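You operate a simulated robot arm through the tools that you are given. There is no shell and no other tool.

Carry out the task below with a simulated robot arm. There is one attempt and no reset: what you move stays moved.

TASK
Throw the rotten apple in the compost bin and wipe up its stain.
Fine: it lies in the apple tray; use the blue sponge and put it back; push the tray in. Where these are worked on the way, their far stop is far enough and under half their travel is too little: apple tray. What is to be rubbed or washed off counts as gone when no trace of it is left.
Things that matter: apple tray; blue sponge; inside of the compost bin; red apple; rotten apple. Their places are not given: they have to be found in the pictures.

It is judged by the outcome, as a careful person would: the job done as asked, and still so three seconds after it is handed in. It fails if anything else is knocked over, pushed out of place, dropped, spilled or broken.

THE ROBOT
A 6-joint arm with a two-finger gripper, fixed in place. Base frame: the origin is at the foot of the arm, x ahead of it, y to its left, z up. Readings come in mm, rad, newtons and seconds.
Its first joint turns from -2.897 to 2.897 rad. Payload 3.43 kg.
The TCP is the grasp point between the finger pads, 20 mm short of the fingertips. In the tool frame z runs along the fingers and y along their closing line. Largest opening 190 mm; the body of the gripper starts 248 mm behind the TCP.
Orientation is that of the tool frame in the base frame, as a unit quaternion [x, y, z, w]. With the fingers straight down and closing along the base's y, the tool's x points along the base's -x, its y along +y and its z along -z.

THE INTERFACE
- The arm moves only by the tool jog_arm. Its argument "motion" is one flat list of numbers, 7 for each row, row after row: the opening, from 0 (shut) to 1 (fully open), then the shift along the base's x, y, z in cm, then the turn, a rotation vector about the base's x, y, z in rad. In form: [claw, dx, dy, dz, rx, ry, rz, claw, dx, dy, dz, rx, ry, rz, ...]. A call has 1 to 20 rows; each row is the pose to reach, as a shift and turn from the pose commanded when the call began. A row lasts 0.2 s, in which the tool goes at most 50 mm and 0.15 rad; a call with a longer step from one row to the next is refused whole, and so is a gripper value outside its range. A pose out of reach is approached as far as the arm can. The call stops where the force on the tool passes 40 N (or 10 N more than at its start, if that is more) or the arm is blocked; 0.2 s more then pass. The fingers move at their own pace (about 45 mm/s each) and stop on an object; they squeeze with about 36 N. The grip force told is the motor's: it shows also when the fingers shut on nothing. Time passes only in rows, and 0.2 s behind the last, so rows that repeat a pose let the fingers close. It gives the time, the measured TCP pose, the force on the tool (base axes), the opening and the grip force at its end, in the units of the frame above (readings bear some noise), with the torque about the TCP (base axes, N m) and any sound that the robot's microphone picked up.
- Cameras (640 x 400 px; columns grow to the right, rows downward): "scene" is fixed at [400.4, 498.1, 1365.8]; the picture's right is [0.90, -0.44, 0.00], its down [-0.35, -0.72, -0.60] and it looks along [0.26, 0.54, -0.80] (base axes); focal length 234 px, centre (320, 200). "wrist" rides on the gripper at [70, -8, -288] in the tool frame; the picture's right is [0.12, 0.99, 0.00], its down [-0.96, 0.12, -0.25] and it looks along [-0.25, 0.03, 0.97] (tool axes); focal length 261 px, centre (320, 200).
- grab_frame(camera): a new picture of that camera. It takes no simulated time.
- raise_lower(by): slides the trunk up (or, below 0, down) by that many mm; the arm rides with it, the base frame stays. It gives what a move gives, with no picture.
- measure_at(camera, pixels): for up to 12 pixels [column, row] of the newest picture of that camera ("zoom" is the newest enlarged one), the place [x, y, z] in the base frame of the surface seen there, good to about 2 mm. It takes no simulated time.
- inspect(camera, box): a new picture of the part [left, top, right, bottom] of that camera's present view, enlarged. It takes no simulated time.
- job_done(): hands the job in; it is judged then, once.

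Open the gripper and draw the arm clear of the work before you hand the job in, unless the task says otherwise.

The tools are called after "Call:" as a command line: name --argument value ..., lists and objects as JSON in quotes. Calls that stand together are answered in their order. jog_arm: Moves the arm, as the interface text tells. Its arguments: {"type":"object","properties":{"motion":{"type":"array","items":{"type":"number"}}},"required":["motion"]} The other tools are called the same way: raise_lower (by) slides the trunk up or down; grab_frame (camera) takes a picture; measure_at (camera, pixels) gives the place of the surface under pixels of a picture; inspect (camera, box) takes an enlarged picture of a part of a camera's view; job_done () hands the job in.

At the start:

```text
time: 0.0
position: [614.5, 588.7, 1136.1]
orientation: [0.0, 1.0, 0.0, -0.001]
force: [-0.5, -0.2, 0.2]
ft_torque: [0.02, -0.02, -0.01]
finger_gap: 190.0
gripper_force: 0.1
trunk travel left (down, up): [-150.0, 90.0]
```

scene: 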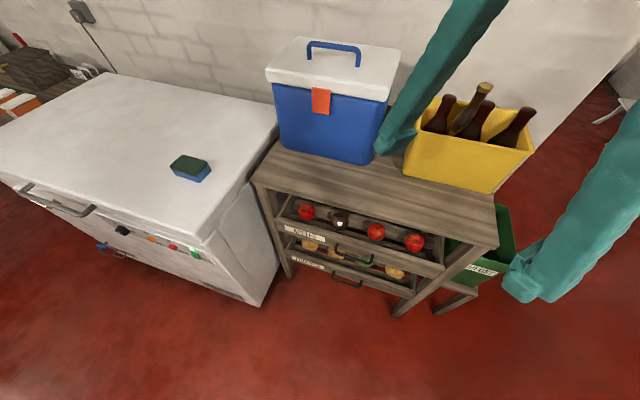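
wrist: 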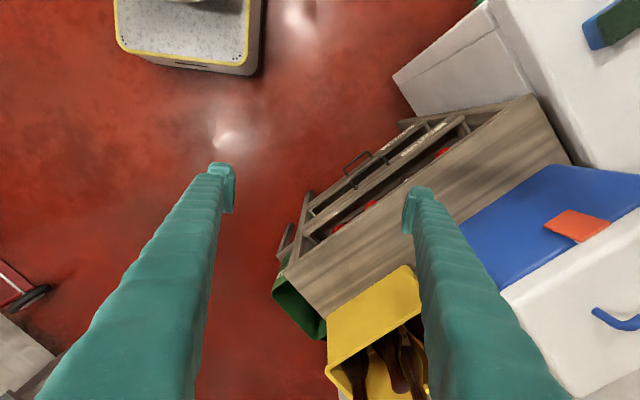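

The scene shows a rack with an apple tray (rows ~205-245), a green bin at right (485,250), and a blue/green sponge at (190,168). I'll enlarge these areas.

Call:
inspect --camera "scene" --box '[260, 180, 460, 305]'

Call:
inspect --camera "scene" --box '[400, 160, 560, 320]'

Call:
inspect --camera "scene" --box '[140, 130, 240, 200]'

Call:
measure_at --camera "scene" --pixels '[[190, 163], [190, 178], [306, 212], [341, 222], [376, 232], [415, 242], [353, 254], [346, 282], [480, 272], [497, 215], [255, 180], [497, 243]]'

```text
3.20 times, centred on (360, 242) of scene
```

zoom: 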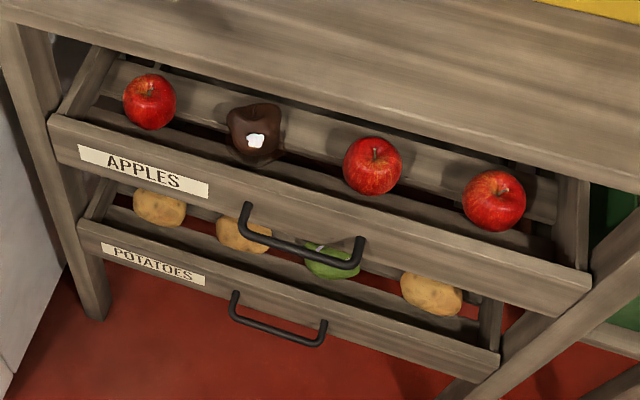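

```text
2.50 times, centred on (480, 240) of scene
```

zoom: 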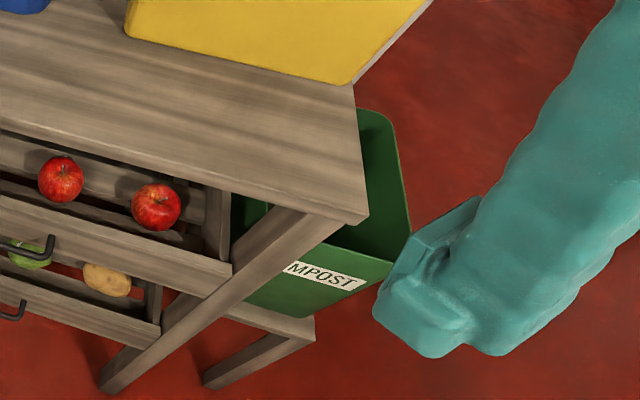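

```text
5.71 times, centred on (190, 165) of scene
```

zoom: 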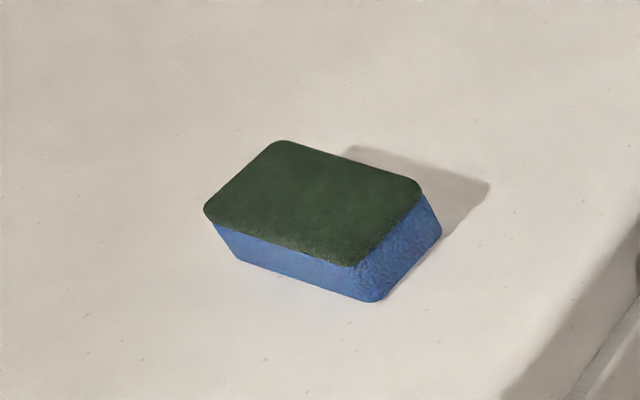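

```text
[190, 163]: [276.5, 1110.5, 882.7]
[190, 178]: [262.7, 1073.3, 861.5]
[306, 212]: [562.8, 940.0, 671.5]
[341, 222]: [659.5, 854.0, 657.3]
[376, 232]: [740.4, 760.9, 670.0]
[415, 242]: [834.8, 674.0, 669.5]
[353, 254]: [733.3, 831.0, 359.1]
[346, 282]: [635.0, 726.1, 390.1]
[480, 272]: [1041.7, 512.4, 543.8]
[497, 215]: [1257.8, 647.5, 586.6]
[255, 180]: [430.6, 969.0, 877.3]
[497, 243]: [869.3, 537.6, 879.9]
```

I'll re-enlarge the tray and measure its parts: handle, front board, apples, table edge.

Call:
inspect --camera "scene" --box '[260, 180, 460, 305]'

Call:
measure_at --camera "zoom" --pixels '[[245, 206], [248, 230], [300, 249], [358, 265], [361, 240], [55, 117], [590, 273], [585, 295], [50, 140], [150, 85], [255, 115], [375, 155]]'

Call:
measure_at --camera "zoom" --pixels '[[495, 190], [320, 125], [310, 160], [210, 130], [315, 175], [205, 150], [10, 20], [200, 90], [70, 100], [110, 60], [550, 220], [580, 200]]'

```text
3.20 times, centred on (360, 242) of scene
```

zoom: 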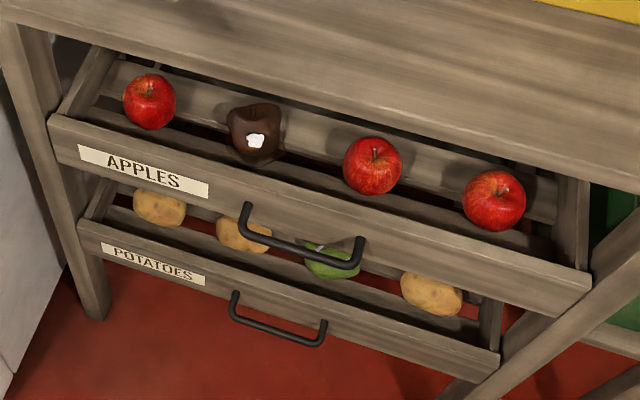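

```text
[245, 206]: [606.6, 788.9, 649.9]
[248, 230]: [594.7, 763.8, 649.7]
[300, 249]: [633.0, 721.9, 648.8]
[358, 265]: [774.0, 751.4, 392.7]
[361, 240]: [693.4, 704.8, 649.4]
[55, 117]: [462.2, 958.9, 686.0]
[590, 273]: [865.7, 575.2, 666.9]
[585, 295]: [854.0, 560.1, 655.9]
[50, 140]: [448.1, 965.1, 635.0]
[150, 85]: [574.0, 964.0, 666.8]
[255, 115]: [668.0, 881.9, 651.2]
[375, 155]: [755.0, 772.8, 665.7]
```

```text
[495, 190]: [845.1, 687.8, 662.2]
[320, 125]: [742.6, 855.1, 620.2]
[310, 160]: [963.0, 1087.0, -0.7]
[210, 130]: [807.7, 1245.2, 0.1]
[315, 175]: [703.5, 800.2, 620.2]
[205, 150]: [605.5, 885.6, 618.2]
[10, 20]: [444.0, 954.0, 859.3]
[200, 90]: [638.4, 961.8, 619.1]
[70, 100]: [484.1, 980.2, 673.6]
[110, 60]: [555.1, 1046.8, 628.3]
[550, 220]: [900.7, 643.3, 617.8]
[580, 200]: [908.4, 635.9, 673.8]
```

The tray front face sits around (0.707,0.707)·p ≈ 1000 with its handle ~40 mm in front; the tray is closed. Now I'll measure the bin and surroundings from both cameras.

Call:
inspect --camera "scene" --box '[430, 180, 550, 320]'

Call:
inspect --camera "wrist" --box '[220, 80, 600, 380]'

Call:
measure_at --camera "scene" --pixels '[[506, 206], [514, 255], [499, 264], [500, 225], [500, 245], [505, 240], [510, 265], [475, 285], [480, 250], [495, 207], [450, 240], [456, 280]]'

Call:
measure_at --camera "wrist" --pixels '[[275, 290], [325, 340], [300, 320], [310, 330], [285, 280], [327, 310], [420, 270], [330, 370], [300, 240], [345, 190], [370, 155], [290, 270]]'

```text
2.86 times, centred on (490, 250) of scene
```

zoom: 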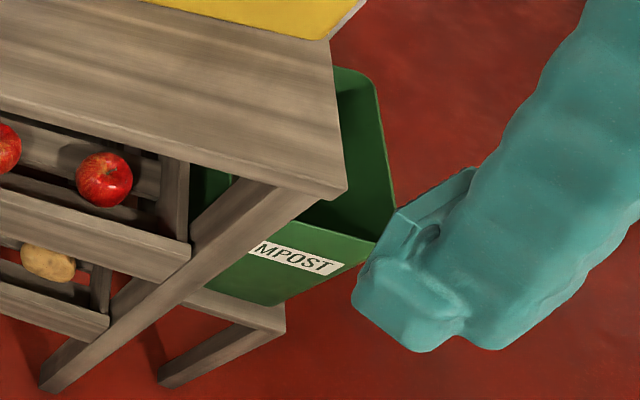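

```text
1.33 times, centred on (410, 230) of wrist
```

zoom: 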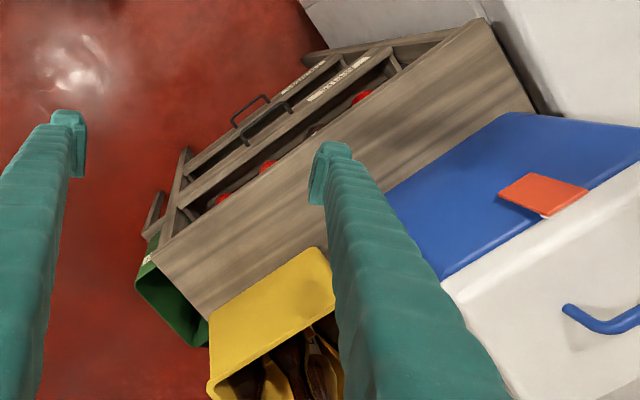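

```text
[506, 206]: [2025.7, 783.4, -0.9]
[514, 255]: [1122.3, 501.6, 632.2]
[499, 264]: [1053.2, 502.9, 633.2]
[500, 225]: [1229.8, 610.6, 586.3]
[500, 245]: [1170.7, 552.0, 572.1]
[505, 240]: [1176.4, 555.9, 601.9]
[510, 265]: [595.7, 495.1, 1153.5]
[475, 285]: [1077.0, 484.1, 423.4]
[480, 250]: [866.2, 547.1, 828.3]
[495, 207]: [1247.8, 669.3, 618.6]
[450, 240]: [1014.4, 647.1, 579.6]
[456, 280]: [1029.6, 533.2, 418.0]
```

```text
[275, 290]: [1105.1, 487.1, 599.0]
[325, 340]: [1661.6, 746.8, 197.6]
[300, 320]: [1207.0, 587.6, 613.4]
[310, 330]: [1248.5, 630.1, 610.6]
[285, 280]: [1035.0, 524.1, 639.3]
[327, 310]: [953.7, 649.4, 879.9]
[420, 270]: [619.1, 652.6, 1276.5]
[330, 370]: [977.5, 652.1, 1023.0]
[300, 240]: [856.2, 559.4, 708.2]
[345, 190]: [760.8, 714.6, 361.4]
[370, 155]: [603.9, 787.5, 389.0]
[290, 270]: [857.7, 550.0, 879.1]
```

Bin rim is at z≈638, spanning roughly along the rack normal from 1100 to 1355. Now I'll measure the sponge and the freezer top.

Call:
inspect --camera "scene" --box '[140, 130, 240, 200]'

Call:
measure_at --camera "zoom" --pixels '[[210, 210], [278, 145], [418, 185], [352, 262], [310, 205], [215, 228], [245, 262], [370, 300], [438, 235], [200, 260], [420, 290], [300, 340]]'

Call:
measure_at --camera "scene" --pixels '[[205, 240], [275, 125], [20, 180], [110, 85], [260, 300], [85, 210], [390, 155], [345, 55], [410, 160], [490, 190], [280, 150], [265, 80]]'

```text
5.71 times, centred on (190, 165) of scene
```

zoom: 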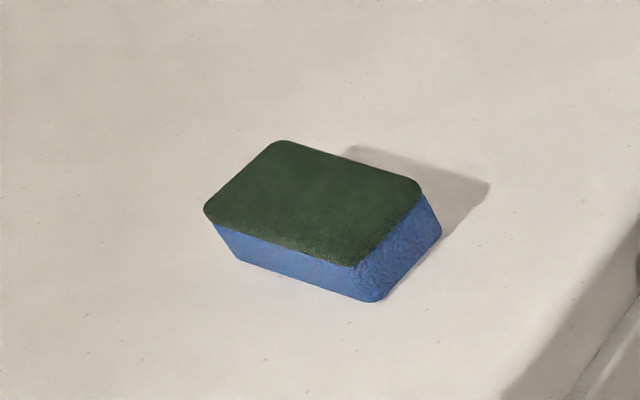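

```text
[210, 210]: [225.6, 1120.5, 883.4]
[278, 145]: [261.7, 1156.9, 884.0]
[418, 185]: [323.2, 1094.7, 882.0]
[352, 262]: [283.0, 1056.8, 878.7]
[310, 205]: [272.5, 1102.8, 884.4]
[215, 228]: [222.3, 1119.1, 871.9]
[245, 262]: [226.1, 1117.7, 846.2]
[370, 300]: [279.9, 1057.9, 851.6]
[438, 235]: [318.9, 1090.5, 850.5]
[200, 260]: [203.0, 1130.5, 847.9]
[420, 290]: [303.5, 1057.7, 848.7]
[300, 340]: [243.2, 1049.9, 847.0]
```

```text
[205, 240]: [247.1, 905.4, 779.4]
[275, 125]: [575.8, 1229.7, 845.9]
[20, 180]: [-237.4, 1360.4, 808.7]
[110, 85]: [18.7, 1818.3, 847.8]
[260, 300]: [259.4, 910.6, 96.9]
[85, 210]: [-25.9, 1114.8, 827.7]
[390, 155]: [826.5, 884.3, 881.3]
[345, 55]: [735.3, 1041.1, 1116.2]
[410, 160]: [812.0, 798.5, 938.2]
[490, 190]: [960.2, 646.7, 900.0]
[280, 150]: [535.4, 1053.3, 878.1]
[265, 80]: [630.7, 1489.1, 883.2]
```

The sponge (center ≈(273,1107), top z 884, long axis parallel to the rack front) and freezer top (z≈847) are located. First I turn the gripper so it closes along the rack normal and back off a little.

Call:
jog_arm --motion '[1, -1.5, 0.3, 0, 0, 0, -0.131, 1, -3, 0.7, 0, 0, 0, -0.262, 0.6, -4.5, 1, 0, 0, 0, -0.393, 0.4, -6, 1.3, 0, 0, 0, -0.524, 0.3, -7.5, 1.7, 0, 0, 0, -0.655, 0.25, -9.1, 2, 0, 0, 0, -0.785]'

```text
time: 1.4
position: [523.9, 608.0, 1135.5]
orientation: [0.383, 0.924, -0.001, 0.0]
force: [-0.3, 0.4, -0.8]
ft_torque: [0.0, 0.09, -0.05]
finger_gap: 104.7
gripper_force: 0.0
trunk travel left (down, up): [-150.0, 90.0]
```

Orientation is now closing along the rack normal. Next I tilt the fingers 40° forward and descend to a stand-off in front of the apple tray handle.

Call:
jog_arm --motion '[0.22, 0, 0, -3, 0.099, -0.099, 0, 0.22, 0, 0, -6, 0.198, -0.198, 0, 0.22, 0, 0, -10, 0.297, -0.297, 0, 0.22, 0, 0, -14, 0.396, -0.396, 0, 0.22, 0, 0, -18, 0.495, -0.495, 0, 0.22, 1, 1, -22, 0.495, -0.495, 0, 0.22, 2, 2, -26, 0.495, -0.495, 0, 0.22, 3, 3, -30, 0.495, -0.495, 0, 0.22, 4, 4, -34, 0.495, -0.495, 0, 0.22, 5, 5, -38, 0.495, -0.495, 0, 0.22, 5.5, 6, -41.6, 0.495, -0.495, 0]'

Call:
grab_frame --camera "wrist"

Call:
grab_frame --camera "scene"

```text
time: 3.8
position: [588.2, 675.3, 745.7]
orientation: [0.359, 0.874, 0.302, 0.123]
force: [-0.5, -0.5, 0.7]
ft_torque: [0.02, 0.04, 0.02]
finger_gap: 41.7
gripper_force: 0.0
out of reach, approached as far as the arm can: row 10, 11
trunk travel left (down, up): [-150.0, 90.0]
```

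```text
taken
```

wrist: 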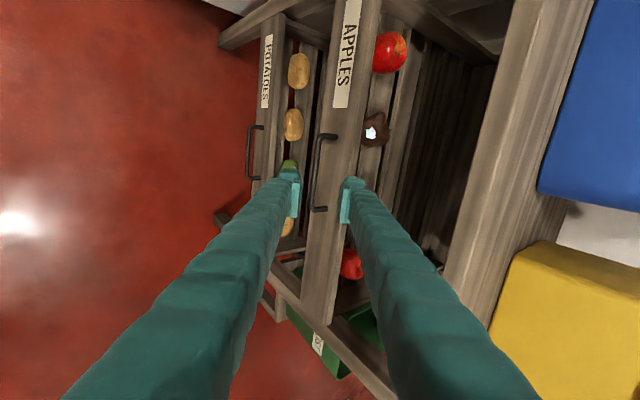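

```text
taken
```

scene: 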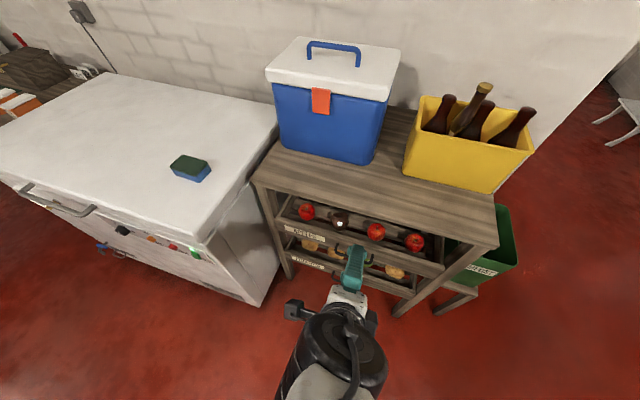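

The arm bottomed out at z≈746 with this trunk height, so I back away from the handle and lower the trunk.

Call:
jog_arm --motion '[0.22, -2.5, -2.5, 0, 0, 0, 0, 0.22, -5, -5, 0, 0, 0, 0, 0.22, -7, -7, 0, 0, 0, 0]'

Call:
raise_lower --by -150

```text
time: 4.6
position: [523.6, 607.5, 772.8]
orientation: [0.359, 0.875, 0.301, 0.123]
force: [0.8, 0.2, -0.8]
ft_torque: [0.03, 0.0, 0.01]
finger_gap: 41.5
gripper_force: 0.0
out of reach, approached as far as the arm can: row 1, 2, 3
trunk travel left (down, up): [-150.0, 90.0]
```

```text
time: 6.3
position: [524.2, 607.5, 624.2]
orientation: [0.359, 0.875, 0.3, 0.123]
force: [-0.5, 0.1, 0.6]
ft_torque: [0.02, 0.02, -0.01]
finger_gap: 41.8
gripper_force: 0.1
trunk travel left (down, up): [0.0, 240.0]
```

The trunk is down 150 mm. Now I take new pictures to locate the handle bar precisely.

Call:
grab_frame --camera "wrist"

Call:
inspect --camera "scene" --box '[300, 215, 420, 305]'

```text
taken
```

wrist: 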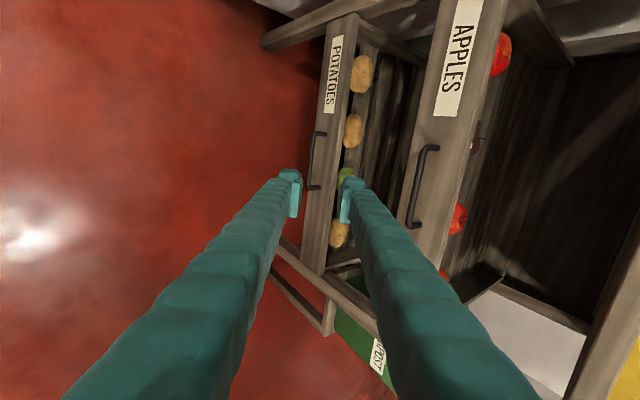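

```text
4.44 times, centred on (360, 260) of scene
```

zoom: 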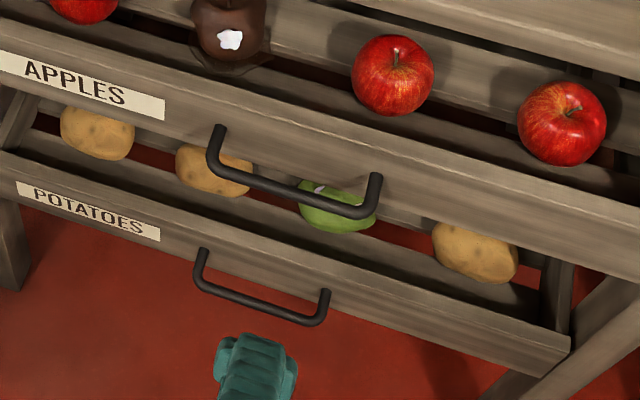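

The handle bar is seen clearly at zoom (215,170)-(370,210); a stain puddle shows under the rotten apple. I'll measure the handle and board.

Call:
measure_at --camera "zoom" --pixels '[[214, 165], [250, 180], [290, 192], [330, 205], [362, 212], [218, 130], [376, 178], [200, 120], [400, 170], [300, 145], [290, 125], [240, 72]]'

Call:
measure_at --camera "wrist" --pixels '[[436, 148], [417, 180], [410, 200], [408, 222], [420, 222], [450, 200], [460, 60], [480, 110], [475, 25], [440, 240], [425, 165], [500, 60]]'

```text
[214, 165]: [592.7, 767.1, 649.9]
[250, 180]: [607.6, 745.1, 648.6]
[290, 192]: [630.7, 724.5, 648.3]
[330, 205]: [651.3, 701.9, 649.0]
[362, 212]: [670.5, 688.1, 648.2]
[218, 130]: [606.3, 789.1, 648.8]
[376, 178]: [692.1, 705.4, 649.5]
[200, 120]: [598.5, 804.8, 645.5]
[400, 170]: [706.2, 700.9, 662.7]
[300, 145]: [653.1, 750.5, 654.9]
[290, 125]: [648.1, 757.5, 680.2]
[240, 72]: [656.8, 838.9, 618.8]
```

```text
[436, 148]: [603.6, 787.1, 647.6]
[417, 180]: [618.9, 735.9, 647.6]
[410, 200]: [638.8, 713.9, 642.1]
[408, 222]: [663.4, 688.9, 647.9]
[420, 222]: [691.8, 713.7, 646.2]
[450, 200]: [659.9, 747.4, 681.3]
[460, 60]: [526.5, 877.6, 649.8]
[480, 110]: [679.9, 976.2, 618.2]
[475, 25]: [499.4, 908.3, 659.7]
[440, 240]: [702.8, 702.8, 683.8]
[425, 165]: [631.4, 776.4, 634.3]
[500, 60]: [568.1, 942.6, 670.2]
```

Bar centre ≈ normal-coordinate 961, z 645; board face ≈ 993. I move to a stand-off 80 mm back along the finger direction, with a narrow 18–20 mm opening.

Call:
jog_arm --motion '[0.1, 1.7, 2, 3, 0, 0, 0, 0.1, 3.4, 4, 6, 0, 0, 0, 0.1, 5.1, 6, 8, 0, 0, 0, 0.1, 6.8, 7.9, 8.8, 0, 0, 0]'

Call:
grab_frame --camera "wrist"

```text
time: 7.3
position: [592.3, 688.3, 713.7]
orientation: [0.359, 0.875, 0.301, 0.122]
force: [-0.3, 0.2, 0.2]
ft_torque: [-0.01, 0.01, 0.0]
finger_gap: 18.7
gripper_force: 0.0
trunk travel left (down, up): [0.0, 240.0]
```

```text
taken
```

wrist: 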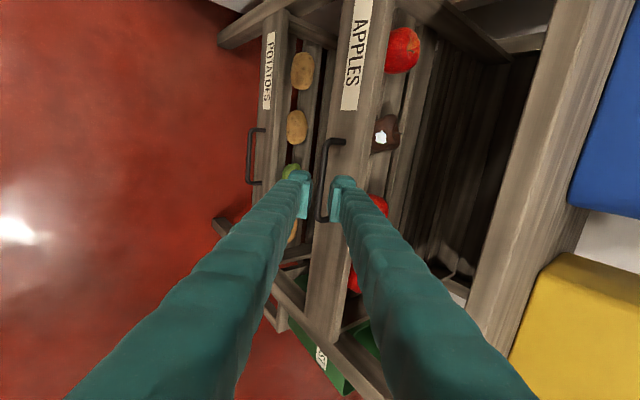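

The bar at (325,180) lies between the fingertips. I advance along the finger direction to put the bar between the pads.

Call:
jog_arm --motion '[0.1, 1, 1, -1.75, 0, 0, 0, 0.1, 2, 2, -3.5, 0, 0, 0, 0.1, 2.8, 2.8, -4.9, 0, 0, 0, 0.1, 3.58, 3.58, -6.24, 0, 0, 0]'

Call:
grab_frame --camera "wrist"

Call:
inspect --camera "scene" --box '[300, 215, 420, 305]'

```text
time: 8.3
position: [628.9, 724.4, 649.3]
orientation: [0.36, 0.875, 0.3, 0.122]
force: [-0.1, -0.3, -0.3]
ft_torque: [0.01, 0.02, -0.02]
finger_gap: 18.7
gripper_force: 0.0
trunk travel left (down, up): [0.0, 240.0]
```

```text
taken
```

wrist: 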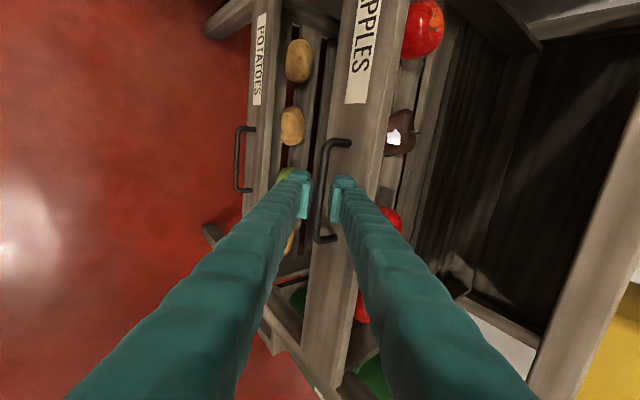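

```text
4.44 times, centred on (360, 260) of scene
```

zoom: 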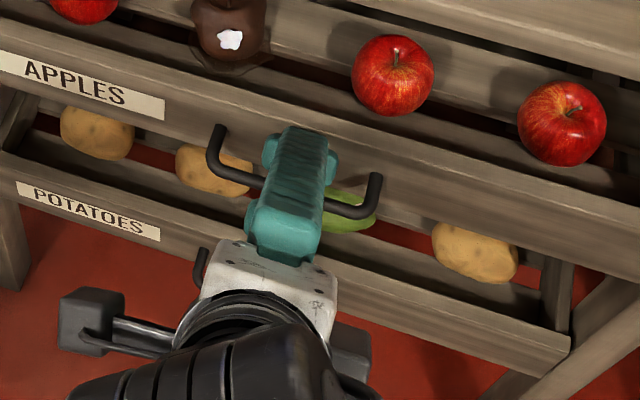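

No contact force and the bar sits between the pads. I close the gripper on it.

Call:
jog_arm --motion '[0, 0, 0, 0, 0, 0, 0, 0, 0, 0, 0, 0, 0, 0, 0, 0, 0, 0, 0, 0, 0]'

```text
time: 9.2
position: [629.3, 724.4, 648.8]
orientation: [0.36, 0.874, 0.301, 0.123]
force: [-1.0, -0.1, -0.7]
ft_torque: [0.42, 0.45, -0.81]
finger_gap: 8.5
gripper_force: 42.4
trunk travel left (down, up): [0.0, 240.0]
```

Gripped (gap 8.5 mm on the bar). I pull the tray straight out along the rack normal, 100 mm first.

Call:
jog_arm --motion '[0, -1, -1, 0, 0, 0, 0, 0, -2.5, -2.5, 0, 0, 0, 0, 0, -4, -4, 0, 0, 0, 0, 0, -5.5, -5.5, 0, 0, 0, 0, 0, -7, -7, 0, 0, 0, 0]'

Call:
grab_frame --camera "scene"

```text
time: 10.3
position: [559.3, 653.6, 648.6]
orientation: [0.36, 0.875, 0.3, 0.122]
force: [3.2, -5.7, 1.0]
ft_torque: [0.37, 0.39, -0.88]
finger_gap: 8.1
gripper_force: 41.7
trunk travel left (down, up): [0.0, 240.0]
```

```text
taken
```

scene: 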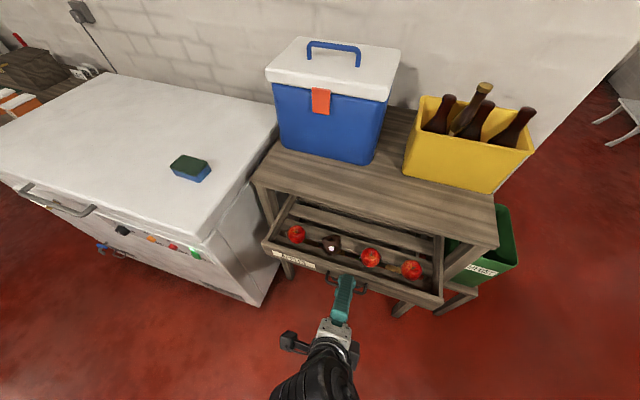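

The tray slides out with the apples staying put. I continue another 100 mm, slightly rotated to match the rack's true normal (45.5°), watching for the stop.

Call:
jog_arm --motion '[0, -1, -1.1, 0, 0, 0, 0, 0, -2, -2.2, 0, 0, 0, 0, 0, -3, -3.3, 0, 0, 0, 0, 0, -4, -4.3, 0, 0, 0, 0, 0, -5, -5.3, 0, 0, 0, 0, 0, -6, -6.3, 0, 0, 0, 0, 0, -7, -7.3, 0, 0, 0, 0]'

Call:
grab_frame --camera "scene"

```text
time: 11.6
position: [510.1, 604.5, 649.7]
orientation: [0.359, 0.874, 0.303, 0.121]
force: [-31.4, 34.3, -15.5]
ft_torque: [0.65, 0.68, -0.61]
finger_gap: 8.5
gripper_force: 42.1
trunk travel left (down, up): [0.0, 240.0]
stopped in row 6: the force on the tool passed its limit at 42 N (the readings are from after the stop); the commanded pose is now the measured one
```

```text
taken
```

scene: 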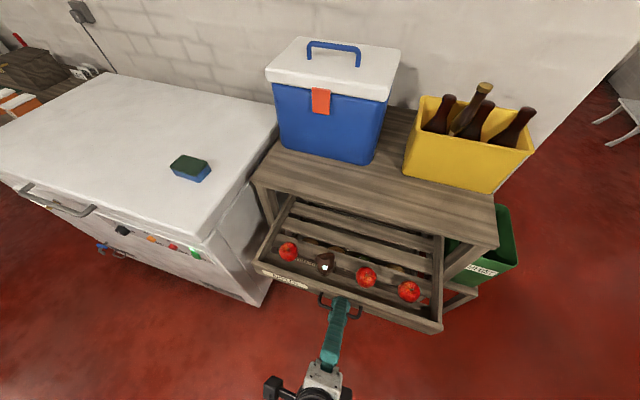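

The stop came from sideways load (my direction correction was wrong: the rail runs at exactly 45°), not the end stop. I continue pulling at exactly 45°.

Call:
jog_arm --motion '[0, 0, 0, 0, 0, 0, 0, 0, -1, -1, 0, 0, 0, 0, 0, -2, -2, 0, 0, 0, 0, 0, -3, -3, 0, 0, 0, 0, 0, -4, -4, 0, 0, 0, 0]'

Call:
grab_frame --camera "scene"

```text
time: 12.8
position: [473.0, 561.8, 648.6]
orientation: [0.36, 0.874, 0.302, 0.122]
force: [-32.4, 29.6, -7.0]
ft_torque: [0.1, 0.2, 0.22]
finger_gap: 8.5
gripper_force: 42.1
trunk travel left (down, up): [0.0, 240.0]
```

```text
taken
```

scene: 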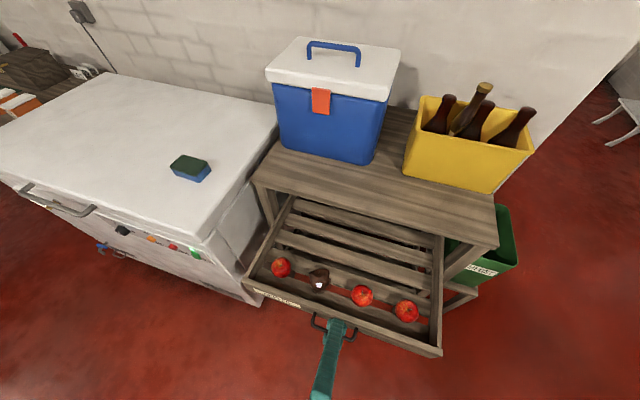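

There is a lateral load of ~44 N but no end-stop load. I'll measure where the tray actually moved to get its true slide direction.

Call:
inspect --camera "scene" --box '[230, 185, 470, 365]'

Call:
measure_at --camera "scene" --pixels '[[440, 345], [443, 353], [246, 279], [251, 290], [281, 266], [319, 278], [362, 294], [406, 310], [293, 198], [437, 262], [314, 318], [358, 310]]'

```text
2.22 times, centred on (350, 275) of scene
```

zoom: 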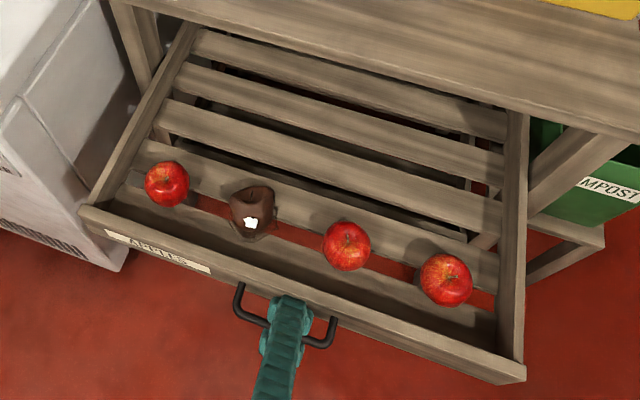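

```text
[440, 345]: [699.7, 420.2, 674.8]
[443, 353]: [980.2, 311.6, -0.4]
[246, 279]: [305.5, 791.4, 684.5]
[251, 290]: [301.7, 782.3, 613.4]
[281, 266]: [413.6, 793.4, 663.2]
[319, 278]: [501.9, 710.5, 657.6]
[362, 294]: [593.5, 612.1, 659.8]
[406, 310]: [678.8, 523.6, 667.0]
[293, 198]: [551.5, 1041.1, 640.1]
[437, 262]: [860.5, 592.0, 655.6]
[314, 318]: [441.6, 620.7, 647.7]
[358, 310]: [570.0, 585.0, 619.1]
```

I'll measure the handle bar and side rails in the zoomed picture.

Call:
measure_at --camera "zoom" --pixels '[[240, 286], [237, 308], [250, 319], [262, 325], [305, 341], [325, 344], [334, 322], [87, 207], [520, 365], [518, 120], [185, 30], [105, 190]]'

Call:
measure_at --camera "zoom" --pixels '[[90, 215], [200, 252], [400, 325], [500, 362], [120, 170], [150, 100], [505, 340], [510, 250], [515, 160], [180, 45], [168, 160], [350, 232]]'

```text
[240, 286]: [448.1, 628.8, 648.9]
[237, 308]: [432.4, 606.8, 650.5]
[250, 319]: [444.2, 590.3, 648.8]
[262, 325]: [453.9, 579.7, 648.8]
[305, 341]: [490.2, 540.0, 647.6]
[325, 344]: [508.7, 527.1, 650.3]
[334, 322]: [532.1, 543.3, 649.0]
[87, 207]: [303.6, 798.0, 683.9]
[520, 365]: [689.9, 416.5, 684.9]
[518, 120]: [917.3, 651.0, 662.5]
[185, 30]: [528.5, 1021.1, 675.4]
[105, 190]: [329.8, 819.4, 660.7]
```

```text
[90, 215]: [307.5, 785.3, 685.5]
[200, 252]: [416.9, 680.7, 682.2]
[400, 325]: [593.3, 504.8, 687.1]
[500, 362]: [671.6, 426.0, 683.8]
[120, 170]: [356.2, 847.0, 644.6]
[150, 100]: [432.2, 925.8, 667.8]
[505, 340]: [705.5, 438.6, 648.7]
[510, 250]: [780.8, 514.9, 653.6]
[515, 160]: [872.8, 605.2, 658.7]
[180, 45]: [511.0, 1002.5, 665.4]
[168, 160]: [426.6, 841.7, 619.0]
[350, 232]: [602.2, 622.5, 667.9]
```

The tray moved exactly 227 mm straight out (handle ends shifted by (-160,-160)); the rotten apple is now at about (502,710), well clear of the tabletop. I release the handle and back out along the finger direction.

Call:
jog_arm --motion '[0.1, 0, 0, 0, 0, 0, 0, 0.1, 0, 0, 0, 0, 0, 0, 0.1, -0.9, -0.9, 1.6, 0, 0, 0, 0.1, -1.8, -1.8, 3.2, 0, 0, 0, 0.1, -3.5, -3.5, 6.3, 0, 0, 0, 0.1, -3.5, -3.5, 10, 0, 0, 0, 0.1, -3.5, -3.5, 14, 0, 0, 0]'

Call:
grab_frame --camera "scene"

Call:
grab_frame --camera "wrist"

```text
time: 14.4
position: [437.0, 527.1, 791.4]
orientation: [0.36, 0.874, 0.303, 0.122]
force: [0.6, -0.6, -0.4]
ft_torque: [-0.02, -0.02, 0.0]
finger_gap: 18.9
gripper_force: 0.1
trunk travel left (down, up): [0.0, 240.0]
```

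```text
taken
```

scene: 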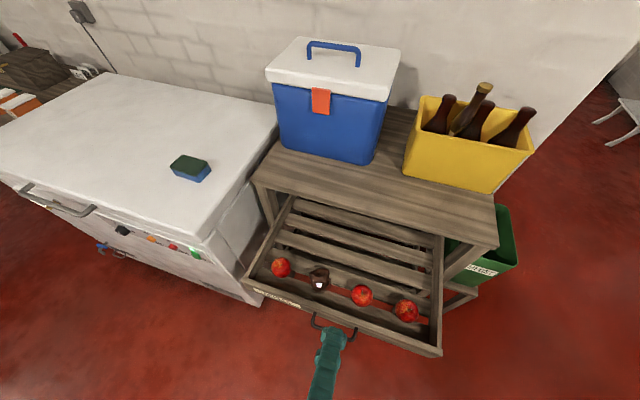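

```text
taken
```

wrist: 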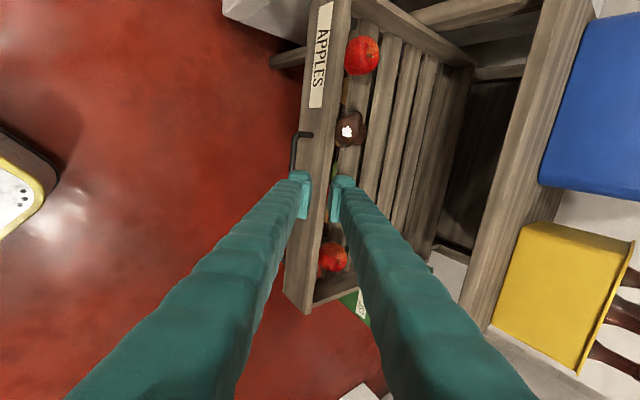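

The handle is released and the tray stays out. I look closely at the rotten apple and the stain below it.

Call:
inspect --camera "scene" --box '[280, 250, 360, 310]'

Call:
measure_at --camera "zoom" --pixels '[[310, 220], [315, 150], [250, 220], [380, 220], [315, 270], [270, 150], [360, 150], [320, 310], [260, 300], [380, 300], [220, 240], [420, 260]]'

Call:
inspect --camera "wrist" --box '[280, 80, 420, 180]'

```text
6.67 times, centred on (320, 280) of scene
```

zoom: 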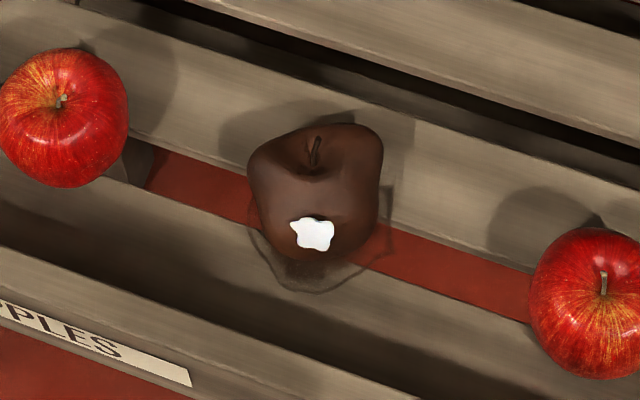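

```text
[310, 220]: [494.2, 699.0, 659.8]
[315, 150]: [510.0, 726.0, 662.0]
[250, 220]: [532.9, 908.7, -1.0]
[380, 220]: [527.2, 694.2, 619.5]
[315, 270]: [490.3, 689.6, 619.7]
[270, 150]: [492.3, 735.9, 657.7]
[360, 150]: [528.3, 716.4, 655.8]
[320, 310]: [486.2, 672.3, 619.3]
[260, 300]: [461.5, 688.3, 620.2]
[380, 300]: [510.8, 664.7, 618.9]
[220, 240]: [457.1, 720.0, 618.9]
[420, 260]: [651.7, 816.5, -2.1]
```

```text
4.00 times, centred on (350, 130) of wrist
```

zoom: 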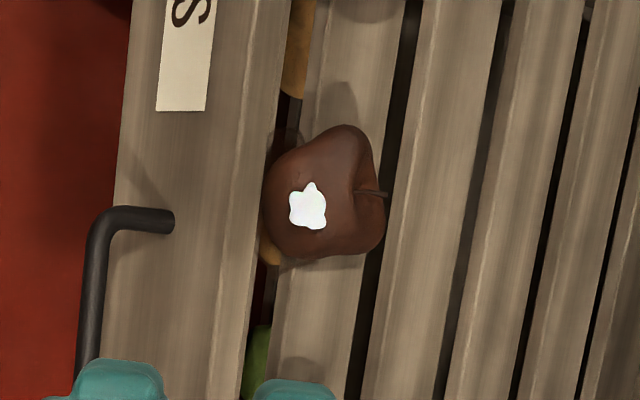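

The rotten apple's centre is about (502,713), ~64 mm wide, with the stain around it on the slats at z≈620. I bring the tool vertical above it, then turn it so the fingers close along the tray's length.

Call:
jog_arm --motion '[0.3, 1.3, 3.7, 0.2, -0.0936, 0.0936, 0, 0.4, 2.6, 7.4, 0.4, -0.1872, 0.1872, 0, 0.5, 3.9, 11.1, 0.6, -0.2808, 0.2808, 0, 0.5, 5.2, 14.8, 0.8, -0.3744, 0.3744, 0, 0.5, 6.5, 18.6, 0.9, -0.468, 0.468, 0]'

Call:
jog_arm --motion '[0.54, 0, 0, 0, 0, 0, 0.143, 0.54, 0, 0, 0, 0, 0, 0.286, 0.54, 0, 0, 0, 0, 0, 0.428, 0.54, 0, 0, 0, 0, 0, 0.571, 0.54, 0, 0, 0, 0, 0, 0.714, 0.54, 0, 0, 0, 0, 0, 0.857, 0.54, 0, 0, 0, 0, 0, 1.0, 0.54, 0, 0, 0, 0, 0, 1.142, 0.54, 0, 0, 0, 0, 0, 1.285, 0.54, 0, 0, 0, 0, 0, 1.428, 0.54, 0, 0, 0, 0, 0, 1.571]'

Call:
grab_frame --camera "wrist"

```text
time: 15.6
position: [503.4, 714.0, 792.8]
orientation: [0.382, 0.924, -0.002, -0.003]
force: [1.4, 0.6, -2.6]
ft_torque: [-0.31, 0.2, -0.01]
finger_gap: 94.9
gripper_force: 0.0
trunk travel left (down, up): [0.0, 240.0]
```

```text
time: 18.0
position: [503.2, 712.0, 799.6]
orientation: [-0.385, 0.923, 0.0, -0.004]
force: [-0.7, 0.3, -0.4]
ft_torque: [-0.04, 0.01, -0.04]
finger_gap: 102.6
gripper_force: 0.1
trunk travel left (down, up): [0.0, 240.0]
```

```text
taken
```

wrist: 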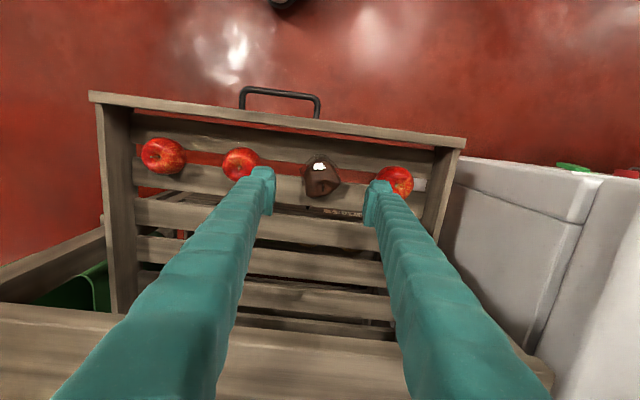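

The tool is over the apple, which appears at (322,176) between the fingers — matching the projected tool axis (320,175). I zoom in to refine centring.

Call:
inspect --camera "wrist" --box '[260, 140, 400, 228]'

Call:
measure_at --camera "zoom" --pixels '[[215, 160], [285, 75], [275, 150], [340, 160], [285, 235], [230, 120], [320, 110], [285, 200], [60, 60], [120, 150], [500, 160], [480, 120]]'

```text
4.55 times, centred on (330, 184) of wrist
```

zoom: 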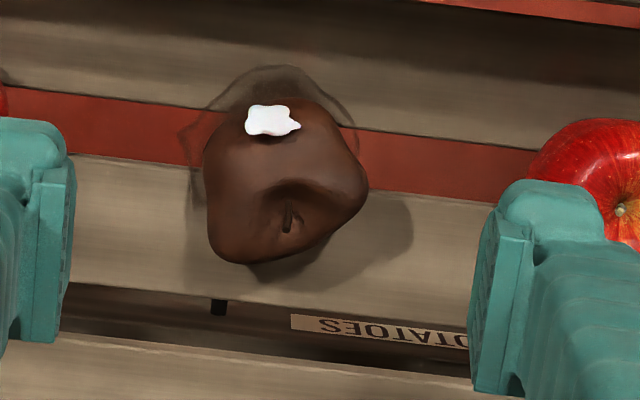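

```text
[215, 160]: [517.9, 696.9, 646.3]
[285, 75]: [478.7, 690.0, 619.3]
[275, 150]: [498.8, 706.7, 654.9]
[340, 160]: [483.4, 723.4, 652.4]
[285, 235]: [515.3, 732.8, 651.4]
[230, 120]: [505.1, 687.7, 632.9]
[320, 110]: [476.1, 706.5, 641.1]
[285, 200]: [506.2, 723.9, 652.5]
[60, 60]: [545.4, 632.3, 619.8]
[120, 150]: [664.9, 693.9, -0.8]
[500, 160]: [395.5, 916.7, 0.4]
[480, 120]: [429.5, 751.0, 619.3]
```

The apple spans along-tray about -122..-180 and depth ≈832..892, so I shift +3 mm in y, narrow the opening to 90 mm to clear the red apple, and descend to z≈645.

Call:
jog_arm --motion '[0.474, 0, 0.3, -2, 0, 0, 0, 0.474, 0, 0.3, -5.5, 0, 0, 0, 0.474, 0, 0.3, -9, 0, 0, 0, 0.474, 0, 0.3, -12.5, 0, 0, 0, 0.474, 0, 0.3, -15.4, 0, 0, 0]'

Call:
grab_frame --camera "wrist"

```text
time: 19.2
position: [504.3, 719.4, 645.3]
orientation: [-0.384, 0.924, 0.0, -0.003]
force: [-0.2, -0.3, -0.1]
ft_torque: [0.08, 0.0, 0.01]
finger_gap: 90.2
gripper_force: 0.1
trunk travel left (down, up): [0.0, 240.0]
```

```text
taken
```

wrist: 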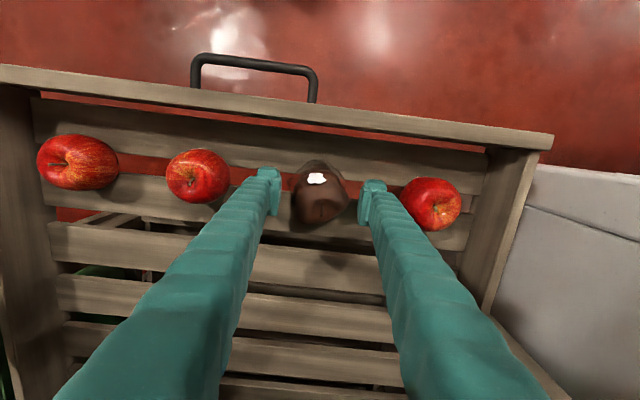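

The apple is between the pads. I close on it.

Call:
jog_arm --motion '[0.2, 0, 0, 0, 0, 0, 0, 0.2, 0, 0, 0, 0, 0, 0, 0.2, 0, 0, 0, 0, 0, 0, 0.2, 0, 0, 0, 0, 0, 0]'

```text
time: 20.2
position: [504.0, 718.6, 645.9]
orientation: [-0.383, 0.924, -0.001, -0.003]
force: [1.5, -1.4, 4.8]
ft_torque: [-0.03, -0.09, -0.01]
finger_gap: 60.7
gripper_force: 36.3
trunk travel left (down, up): [0.0, 240.0]
```

Gripped at 60.7 mm. I lift it straight up.

Call:
jog_arm --motion '[0.2, 0, 0, 1.5, 0, 0, 0, 0.2, 0, 0, 4, 0, 0, 0, 0.2, 0, 0, 7, 0, 0, 0, 0.2, 0, 0, 11, 0, 0, 0, 0.2, 0, 0, 15, 0, 0, 0]'

Call:
grab_frame --camera "wrist"

Call:
grab_frame --camera "scene"

```text
time: 21.4
position: [503.2, 716.1, 796.9]
orientation: [-0.384, 0.923, -0.001, -0.003]
force: [-0.4, 0.8, -0.2]
ft_torque: [-0.07, 0.01, -0.02]
finger_gap: 37.8
gripper_force: 0.1
trunk travel left (down, up): [0.0, 240.0]
```

```text
taken
```

wrist: 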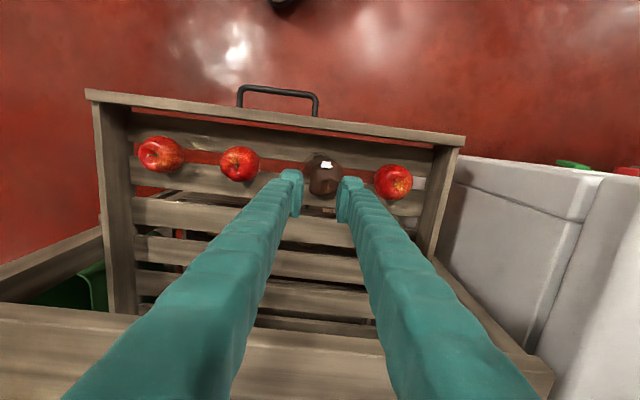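

```text
taken
```

scene: 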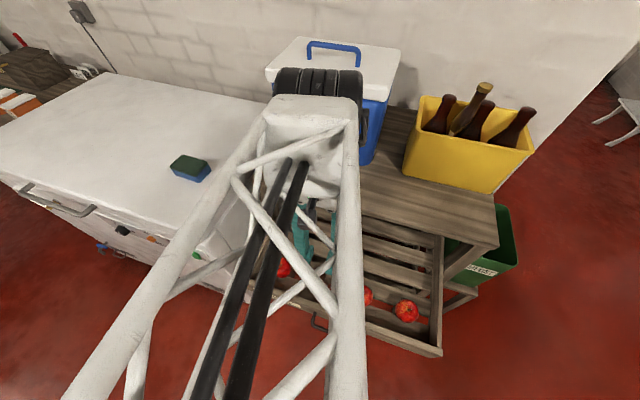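

The apple slipped out during the lift (gap fell to 38 mm) and is still in the tray. I take a close look at its present pose.

Call:
inspect --camera "wrist" --box '[270, 130, 410, 218]'

Call:
measure_at --camera "zoom" --pixels '[[160, 180], [250, 190], [300, 160], [240, 120], [300, 240], [200, 240], [320, 200], [220, 290], [350, 190], [240, 330], [180, 140], [280, 290]]'

```text
4.55 times, centred on (340, 174) of wrist
```

zoom: 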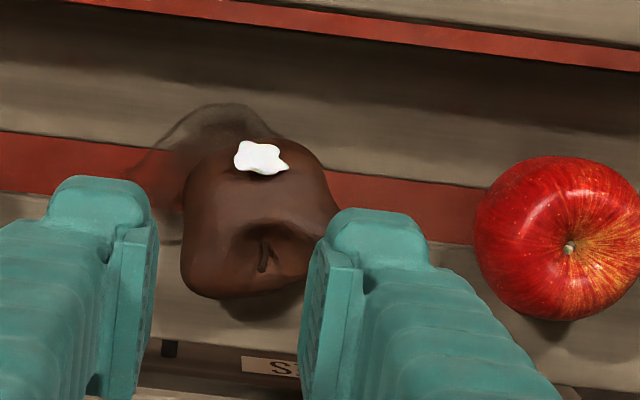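

```text
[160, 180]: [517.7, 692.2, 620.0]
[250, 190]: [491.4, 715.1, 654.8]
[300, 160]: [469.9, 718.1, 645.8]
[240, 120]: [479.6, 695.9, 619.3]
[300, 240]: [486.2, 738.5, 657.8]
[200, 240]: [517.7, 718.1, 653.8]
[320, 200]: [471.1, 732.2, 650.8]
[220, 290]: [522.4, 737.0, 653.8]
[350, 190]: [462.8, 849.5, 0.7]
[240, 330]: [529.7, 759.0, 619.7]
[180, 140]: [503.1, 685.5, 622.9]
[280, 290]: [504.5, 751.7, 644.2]
```

The apple shifted slightly. I measure its edges and the slat edges again to plan a lower, slower grasp.

Call:
measure_at --camera "zoom" --pixels '[[186, 225], [190, 190], [184, 260], [336, 205], [328, 180], [310, 260], [60, 128], [60, 200], [420, 170], [420, 250], [400, 120], [215, 155]]'

Call:
measure_at --camera "zoom" --pixels '[[20, 130], [20, 138], [20, 185], [20, 200], [440, 182], [440, 190], [440, 235], [440, 248], [570, 248], [500, 210], [630, 240], [560, 310]]'

```text
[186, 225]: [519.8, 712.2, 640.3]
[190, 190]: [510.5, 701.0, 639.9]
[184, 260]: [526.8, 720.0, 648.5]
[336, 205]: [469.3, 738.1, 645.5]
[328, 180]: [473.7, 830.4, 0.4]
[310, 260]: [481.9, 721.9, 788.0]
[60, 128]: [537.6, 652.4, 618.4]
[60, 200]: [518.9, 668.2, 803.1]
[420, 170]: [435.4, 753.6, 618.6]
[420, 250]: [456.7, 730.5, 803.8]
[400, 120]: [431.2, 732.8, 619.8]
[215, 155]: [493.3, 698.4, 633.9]
```

```text
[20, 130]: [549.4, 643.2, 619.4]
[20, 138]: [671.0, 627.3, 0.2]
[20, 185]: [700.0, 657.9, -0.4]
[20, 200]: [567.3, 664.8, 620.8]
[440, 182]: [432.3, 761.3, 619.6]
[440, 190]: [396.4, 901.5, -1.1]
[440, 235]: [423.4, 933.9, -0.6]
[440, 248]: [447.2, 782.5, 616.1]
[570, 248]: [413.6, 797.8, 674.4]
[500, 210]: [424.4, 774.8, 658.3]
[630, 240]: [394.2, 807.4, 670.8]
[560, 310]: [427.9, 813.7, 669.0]
```

The gap between slats spans 845–870 and the apple straddles it with its widest part near z≈640. I re-centre at (495.5,727), open to 80 mm, and descend to z≈642.

Call:
jog_arm --motion '[0.42, -0.4, 0.5, 0, 0, 0, 0, 0.42, -0.75, 1.1, 0, 0, 0, 0, 0.42, -0.75, 1.1, -3, 0, 0, 0, 0.42, -0.75, 1.1, -7, 0, 0, 0, 0.42, -0.75, 1.1, -11, 0, 0, 0, 0.42, -0.75, 1.1, -14, 0, 0, 0, 0.42, -0.75, 1.1, -15.4, 0, 0, 0]'

Call:
grab_frame --camera "wrist"

```text
time: 23.0
position: [495.0, 727.8, 642.1]
orientation: [-0.384, 0.923, 0.0, -0.003]
force: [-0.6, 0.4, 0.7]
ft_torque: [0.03, -0.02, -0.02]
finger_gap: 79.7
gripper_force: 0.0
trunk travel left (down, up): [0.0, 240.0]
```

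```text
taken
```

wrist: 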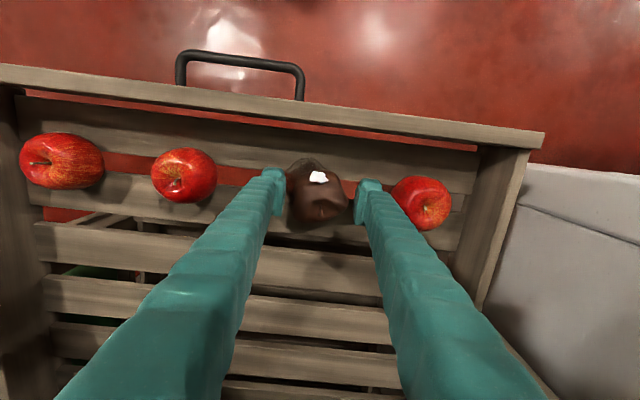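

Positioned with fingertips just above the slats and no contact. I close, then will lift very slowly.

Call:
jog_arm --motion '[0.15, 0, 0, -0.1, 0, 0, 0, 0.15, 0, 0, -0.1, 0, 0, 0, 0.15, 0, 0, -0.1, 0, 0, 0, 0.15, 0, 0, -0.1, 0, 0, 0, 0.15, 0, 0, -0.1, 0, 0, 0]'

Call:
inspect --camera "wrist" --box '[250, 140, 390, 228]'

```text
time: 24.2
position: [494.9, 727.2, 640.1]
orientation: [-0.384, 0.923, -0.001, -0.003]
force: [1.0, -0.3, 2.3]
ft_torque: [0.0, -0.03, 0.04]
finger_gap: 61.0
gripper_force: 35.7
trunk travel left (down, up): [0.0, 240.0]
```

```text
4.55 times, centred on (320, 184) of wrist
```

zoom: 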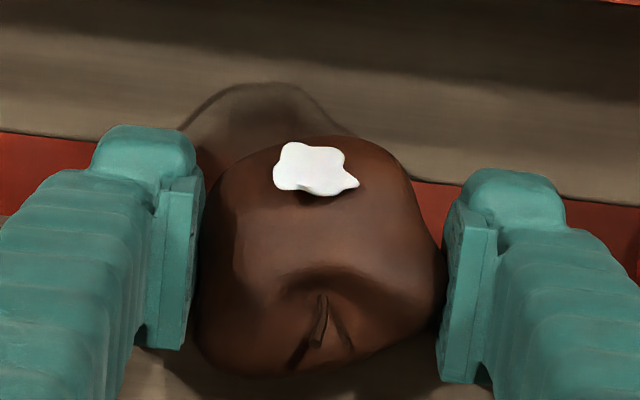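

Gripped at 61 mm. I lift slowly 18 mm and check whether the gap holds.

Call:
jog_arm --motion '[0.15, 0, 0, 0.2, 0, 0, 0, 0.15, 0, 0, 0.5, 0, 0, 0, 0.15, 0, 0, 0.8, 0, 0, 0, 0.15, 0, 0, 1.1, 0, 0, 0, 0.15, 0, 0, 1.4, 0, 0, 0, 0.15, 0, 0, 1.8, 0, 0, 0]'

Call:
inspect --camera "wrist" --box '[250, 140, 390, 228]'

```text
time: 25.6
position: [495.6, 727.6, 657.4]
orientation: [-0.384, 0.923, -0.001, -0.003]
force: [-0.3, 0.0, -0.9]
ft_torque: [0.0, 0.01, 0.02]
finger_gap: 60.6
gripper_force: 36.3
trunk travel left (down, up): [0.0, 240.0]
```

```text
4.55 times, centred on (320, 184) of wrist
```

zoom: 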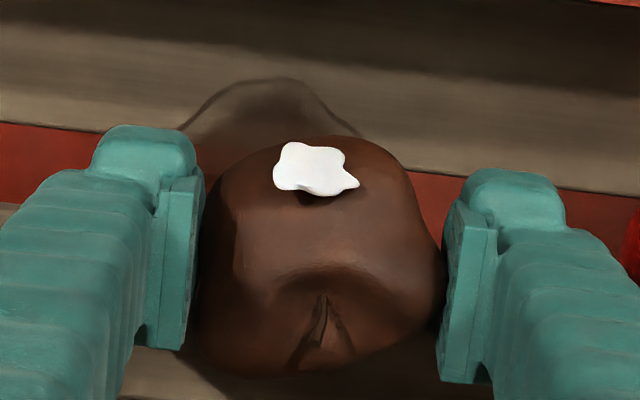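

It is held (same place relative to the pads, gap 60.6). I keep lifting gently.

Call:
jog_arm --motion '[0.15, 0, 0, 0.5, 0, 0, 0, 0.15, 0, 0, 1.1, 0, 0, 0, 0.15, 0, 0, 1.8, 0, 0, 0, 0.15, 0, 0, 2.6, 0, 0, 0, 0.15, 0, 0, 3.5, 0, 0, 0, 0.15, 0, 0, 4.5, 0, 0, 0, 0.15, 0, 0, 5.6, 0, 0, 0, 0.15, 0, 0, 6.8, 0, 0, 0, 0.15, 0, 0, 8, 0, 0, 0, 0.15, 0, 0, 9.2, 0, 0, 0, 0.15, 0, 0, 10.4, 0, 0, 0, 0.15, 0, 0, 11.4, 0, 0, 0, 0.15, 0, 0, 12.2, 0, 0, 0]'

Call:
grab_frame --camera "wrist"

```text
time: 28.4
position: [495.2, 726.0, 779.7]
orientation: [-0.382, 0.924, 0.0, -0.003]
force: [-0.1, 0.4, -1.2]
ft_torque: [0.0, -0.01, 0.0]
finger_gap: 60.9
gripper_force: 35.5
trunk travel left (down, up): [0.0, 240.0]
```

```text
taken
```

wrist: 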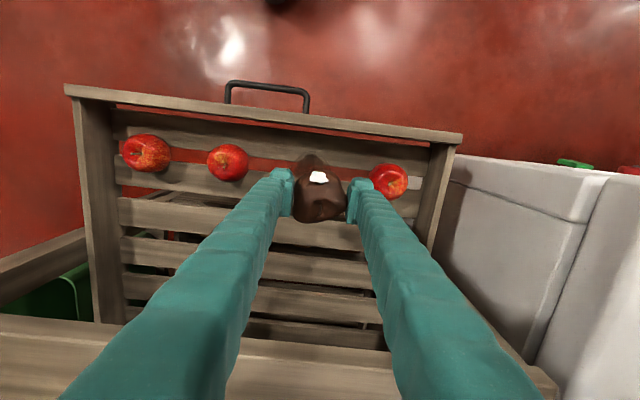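

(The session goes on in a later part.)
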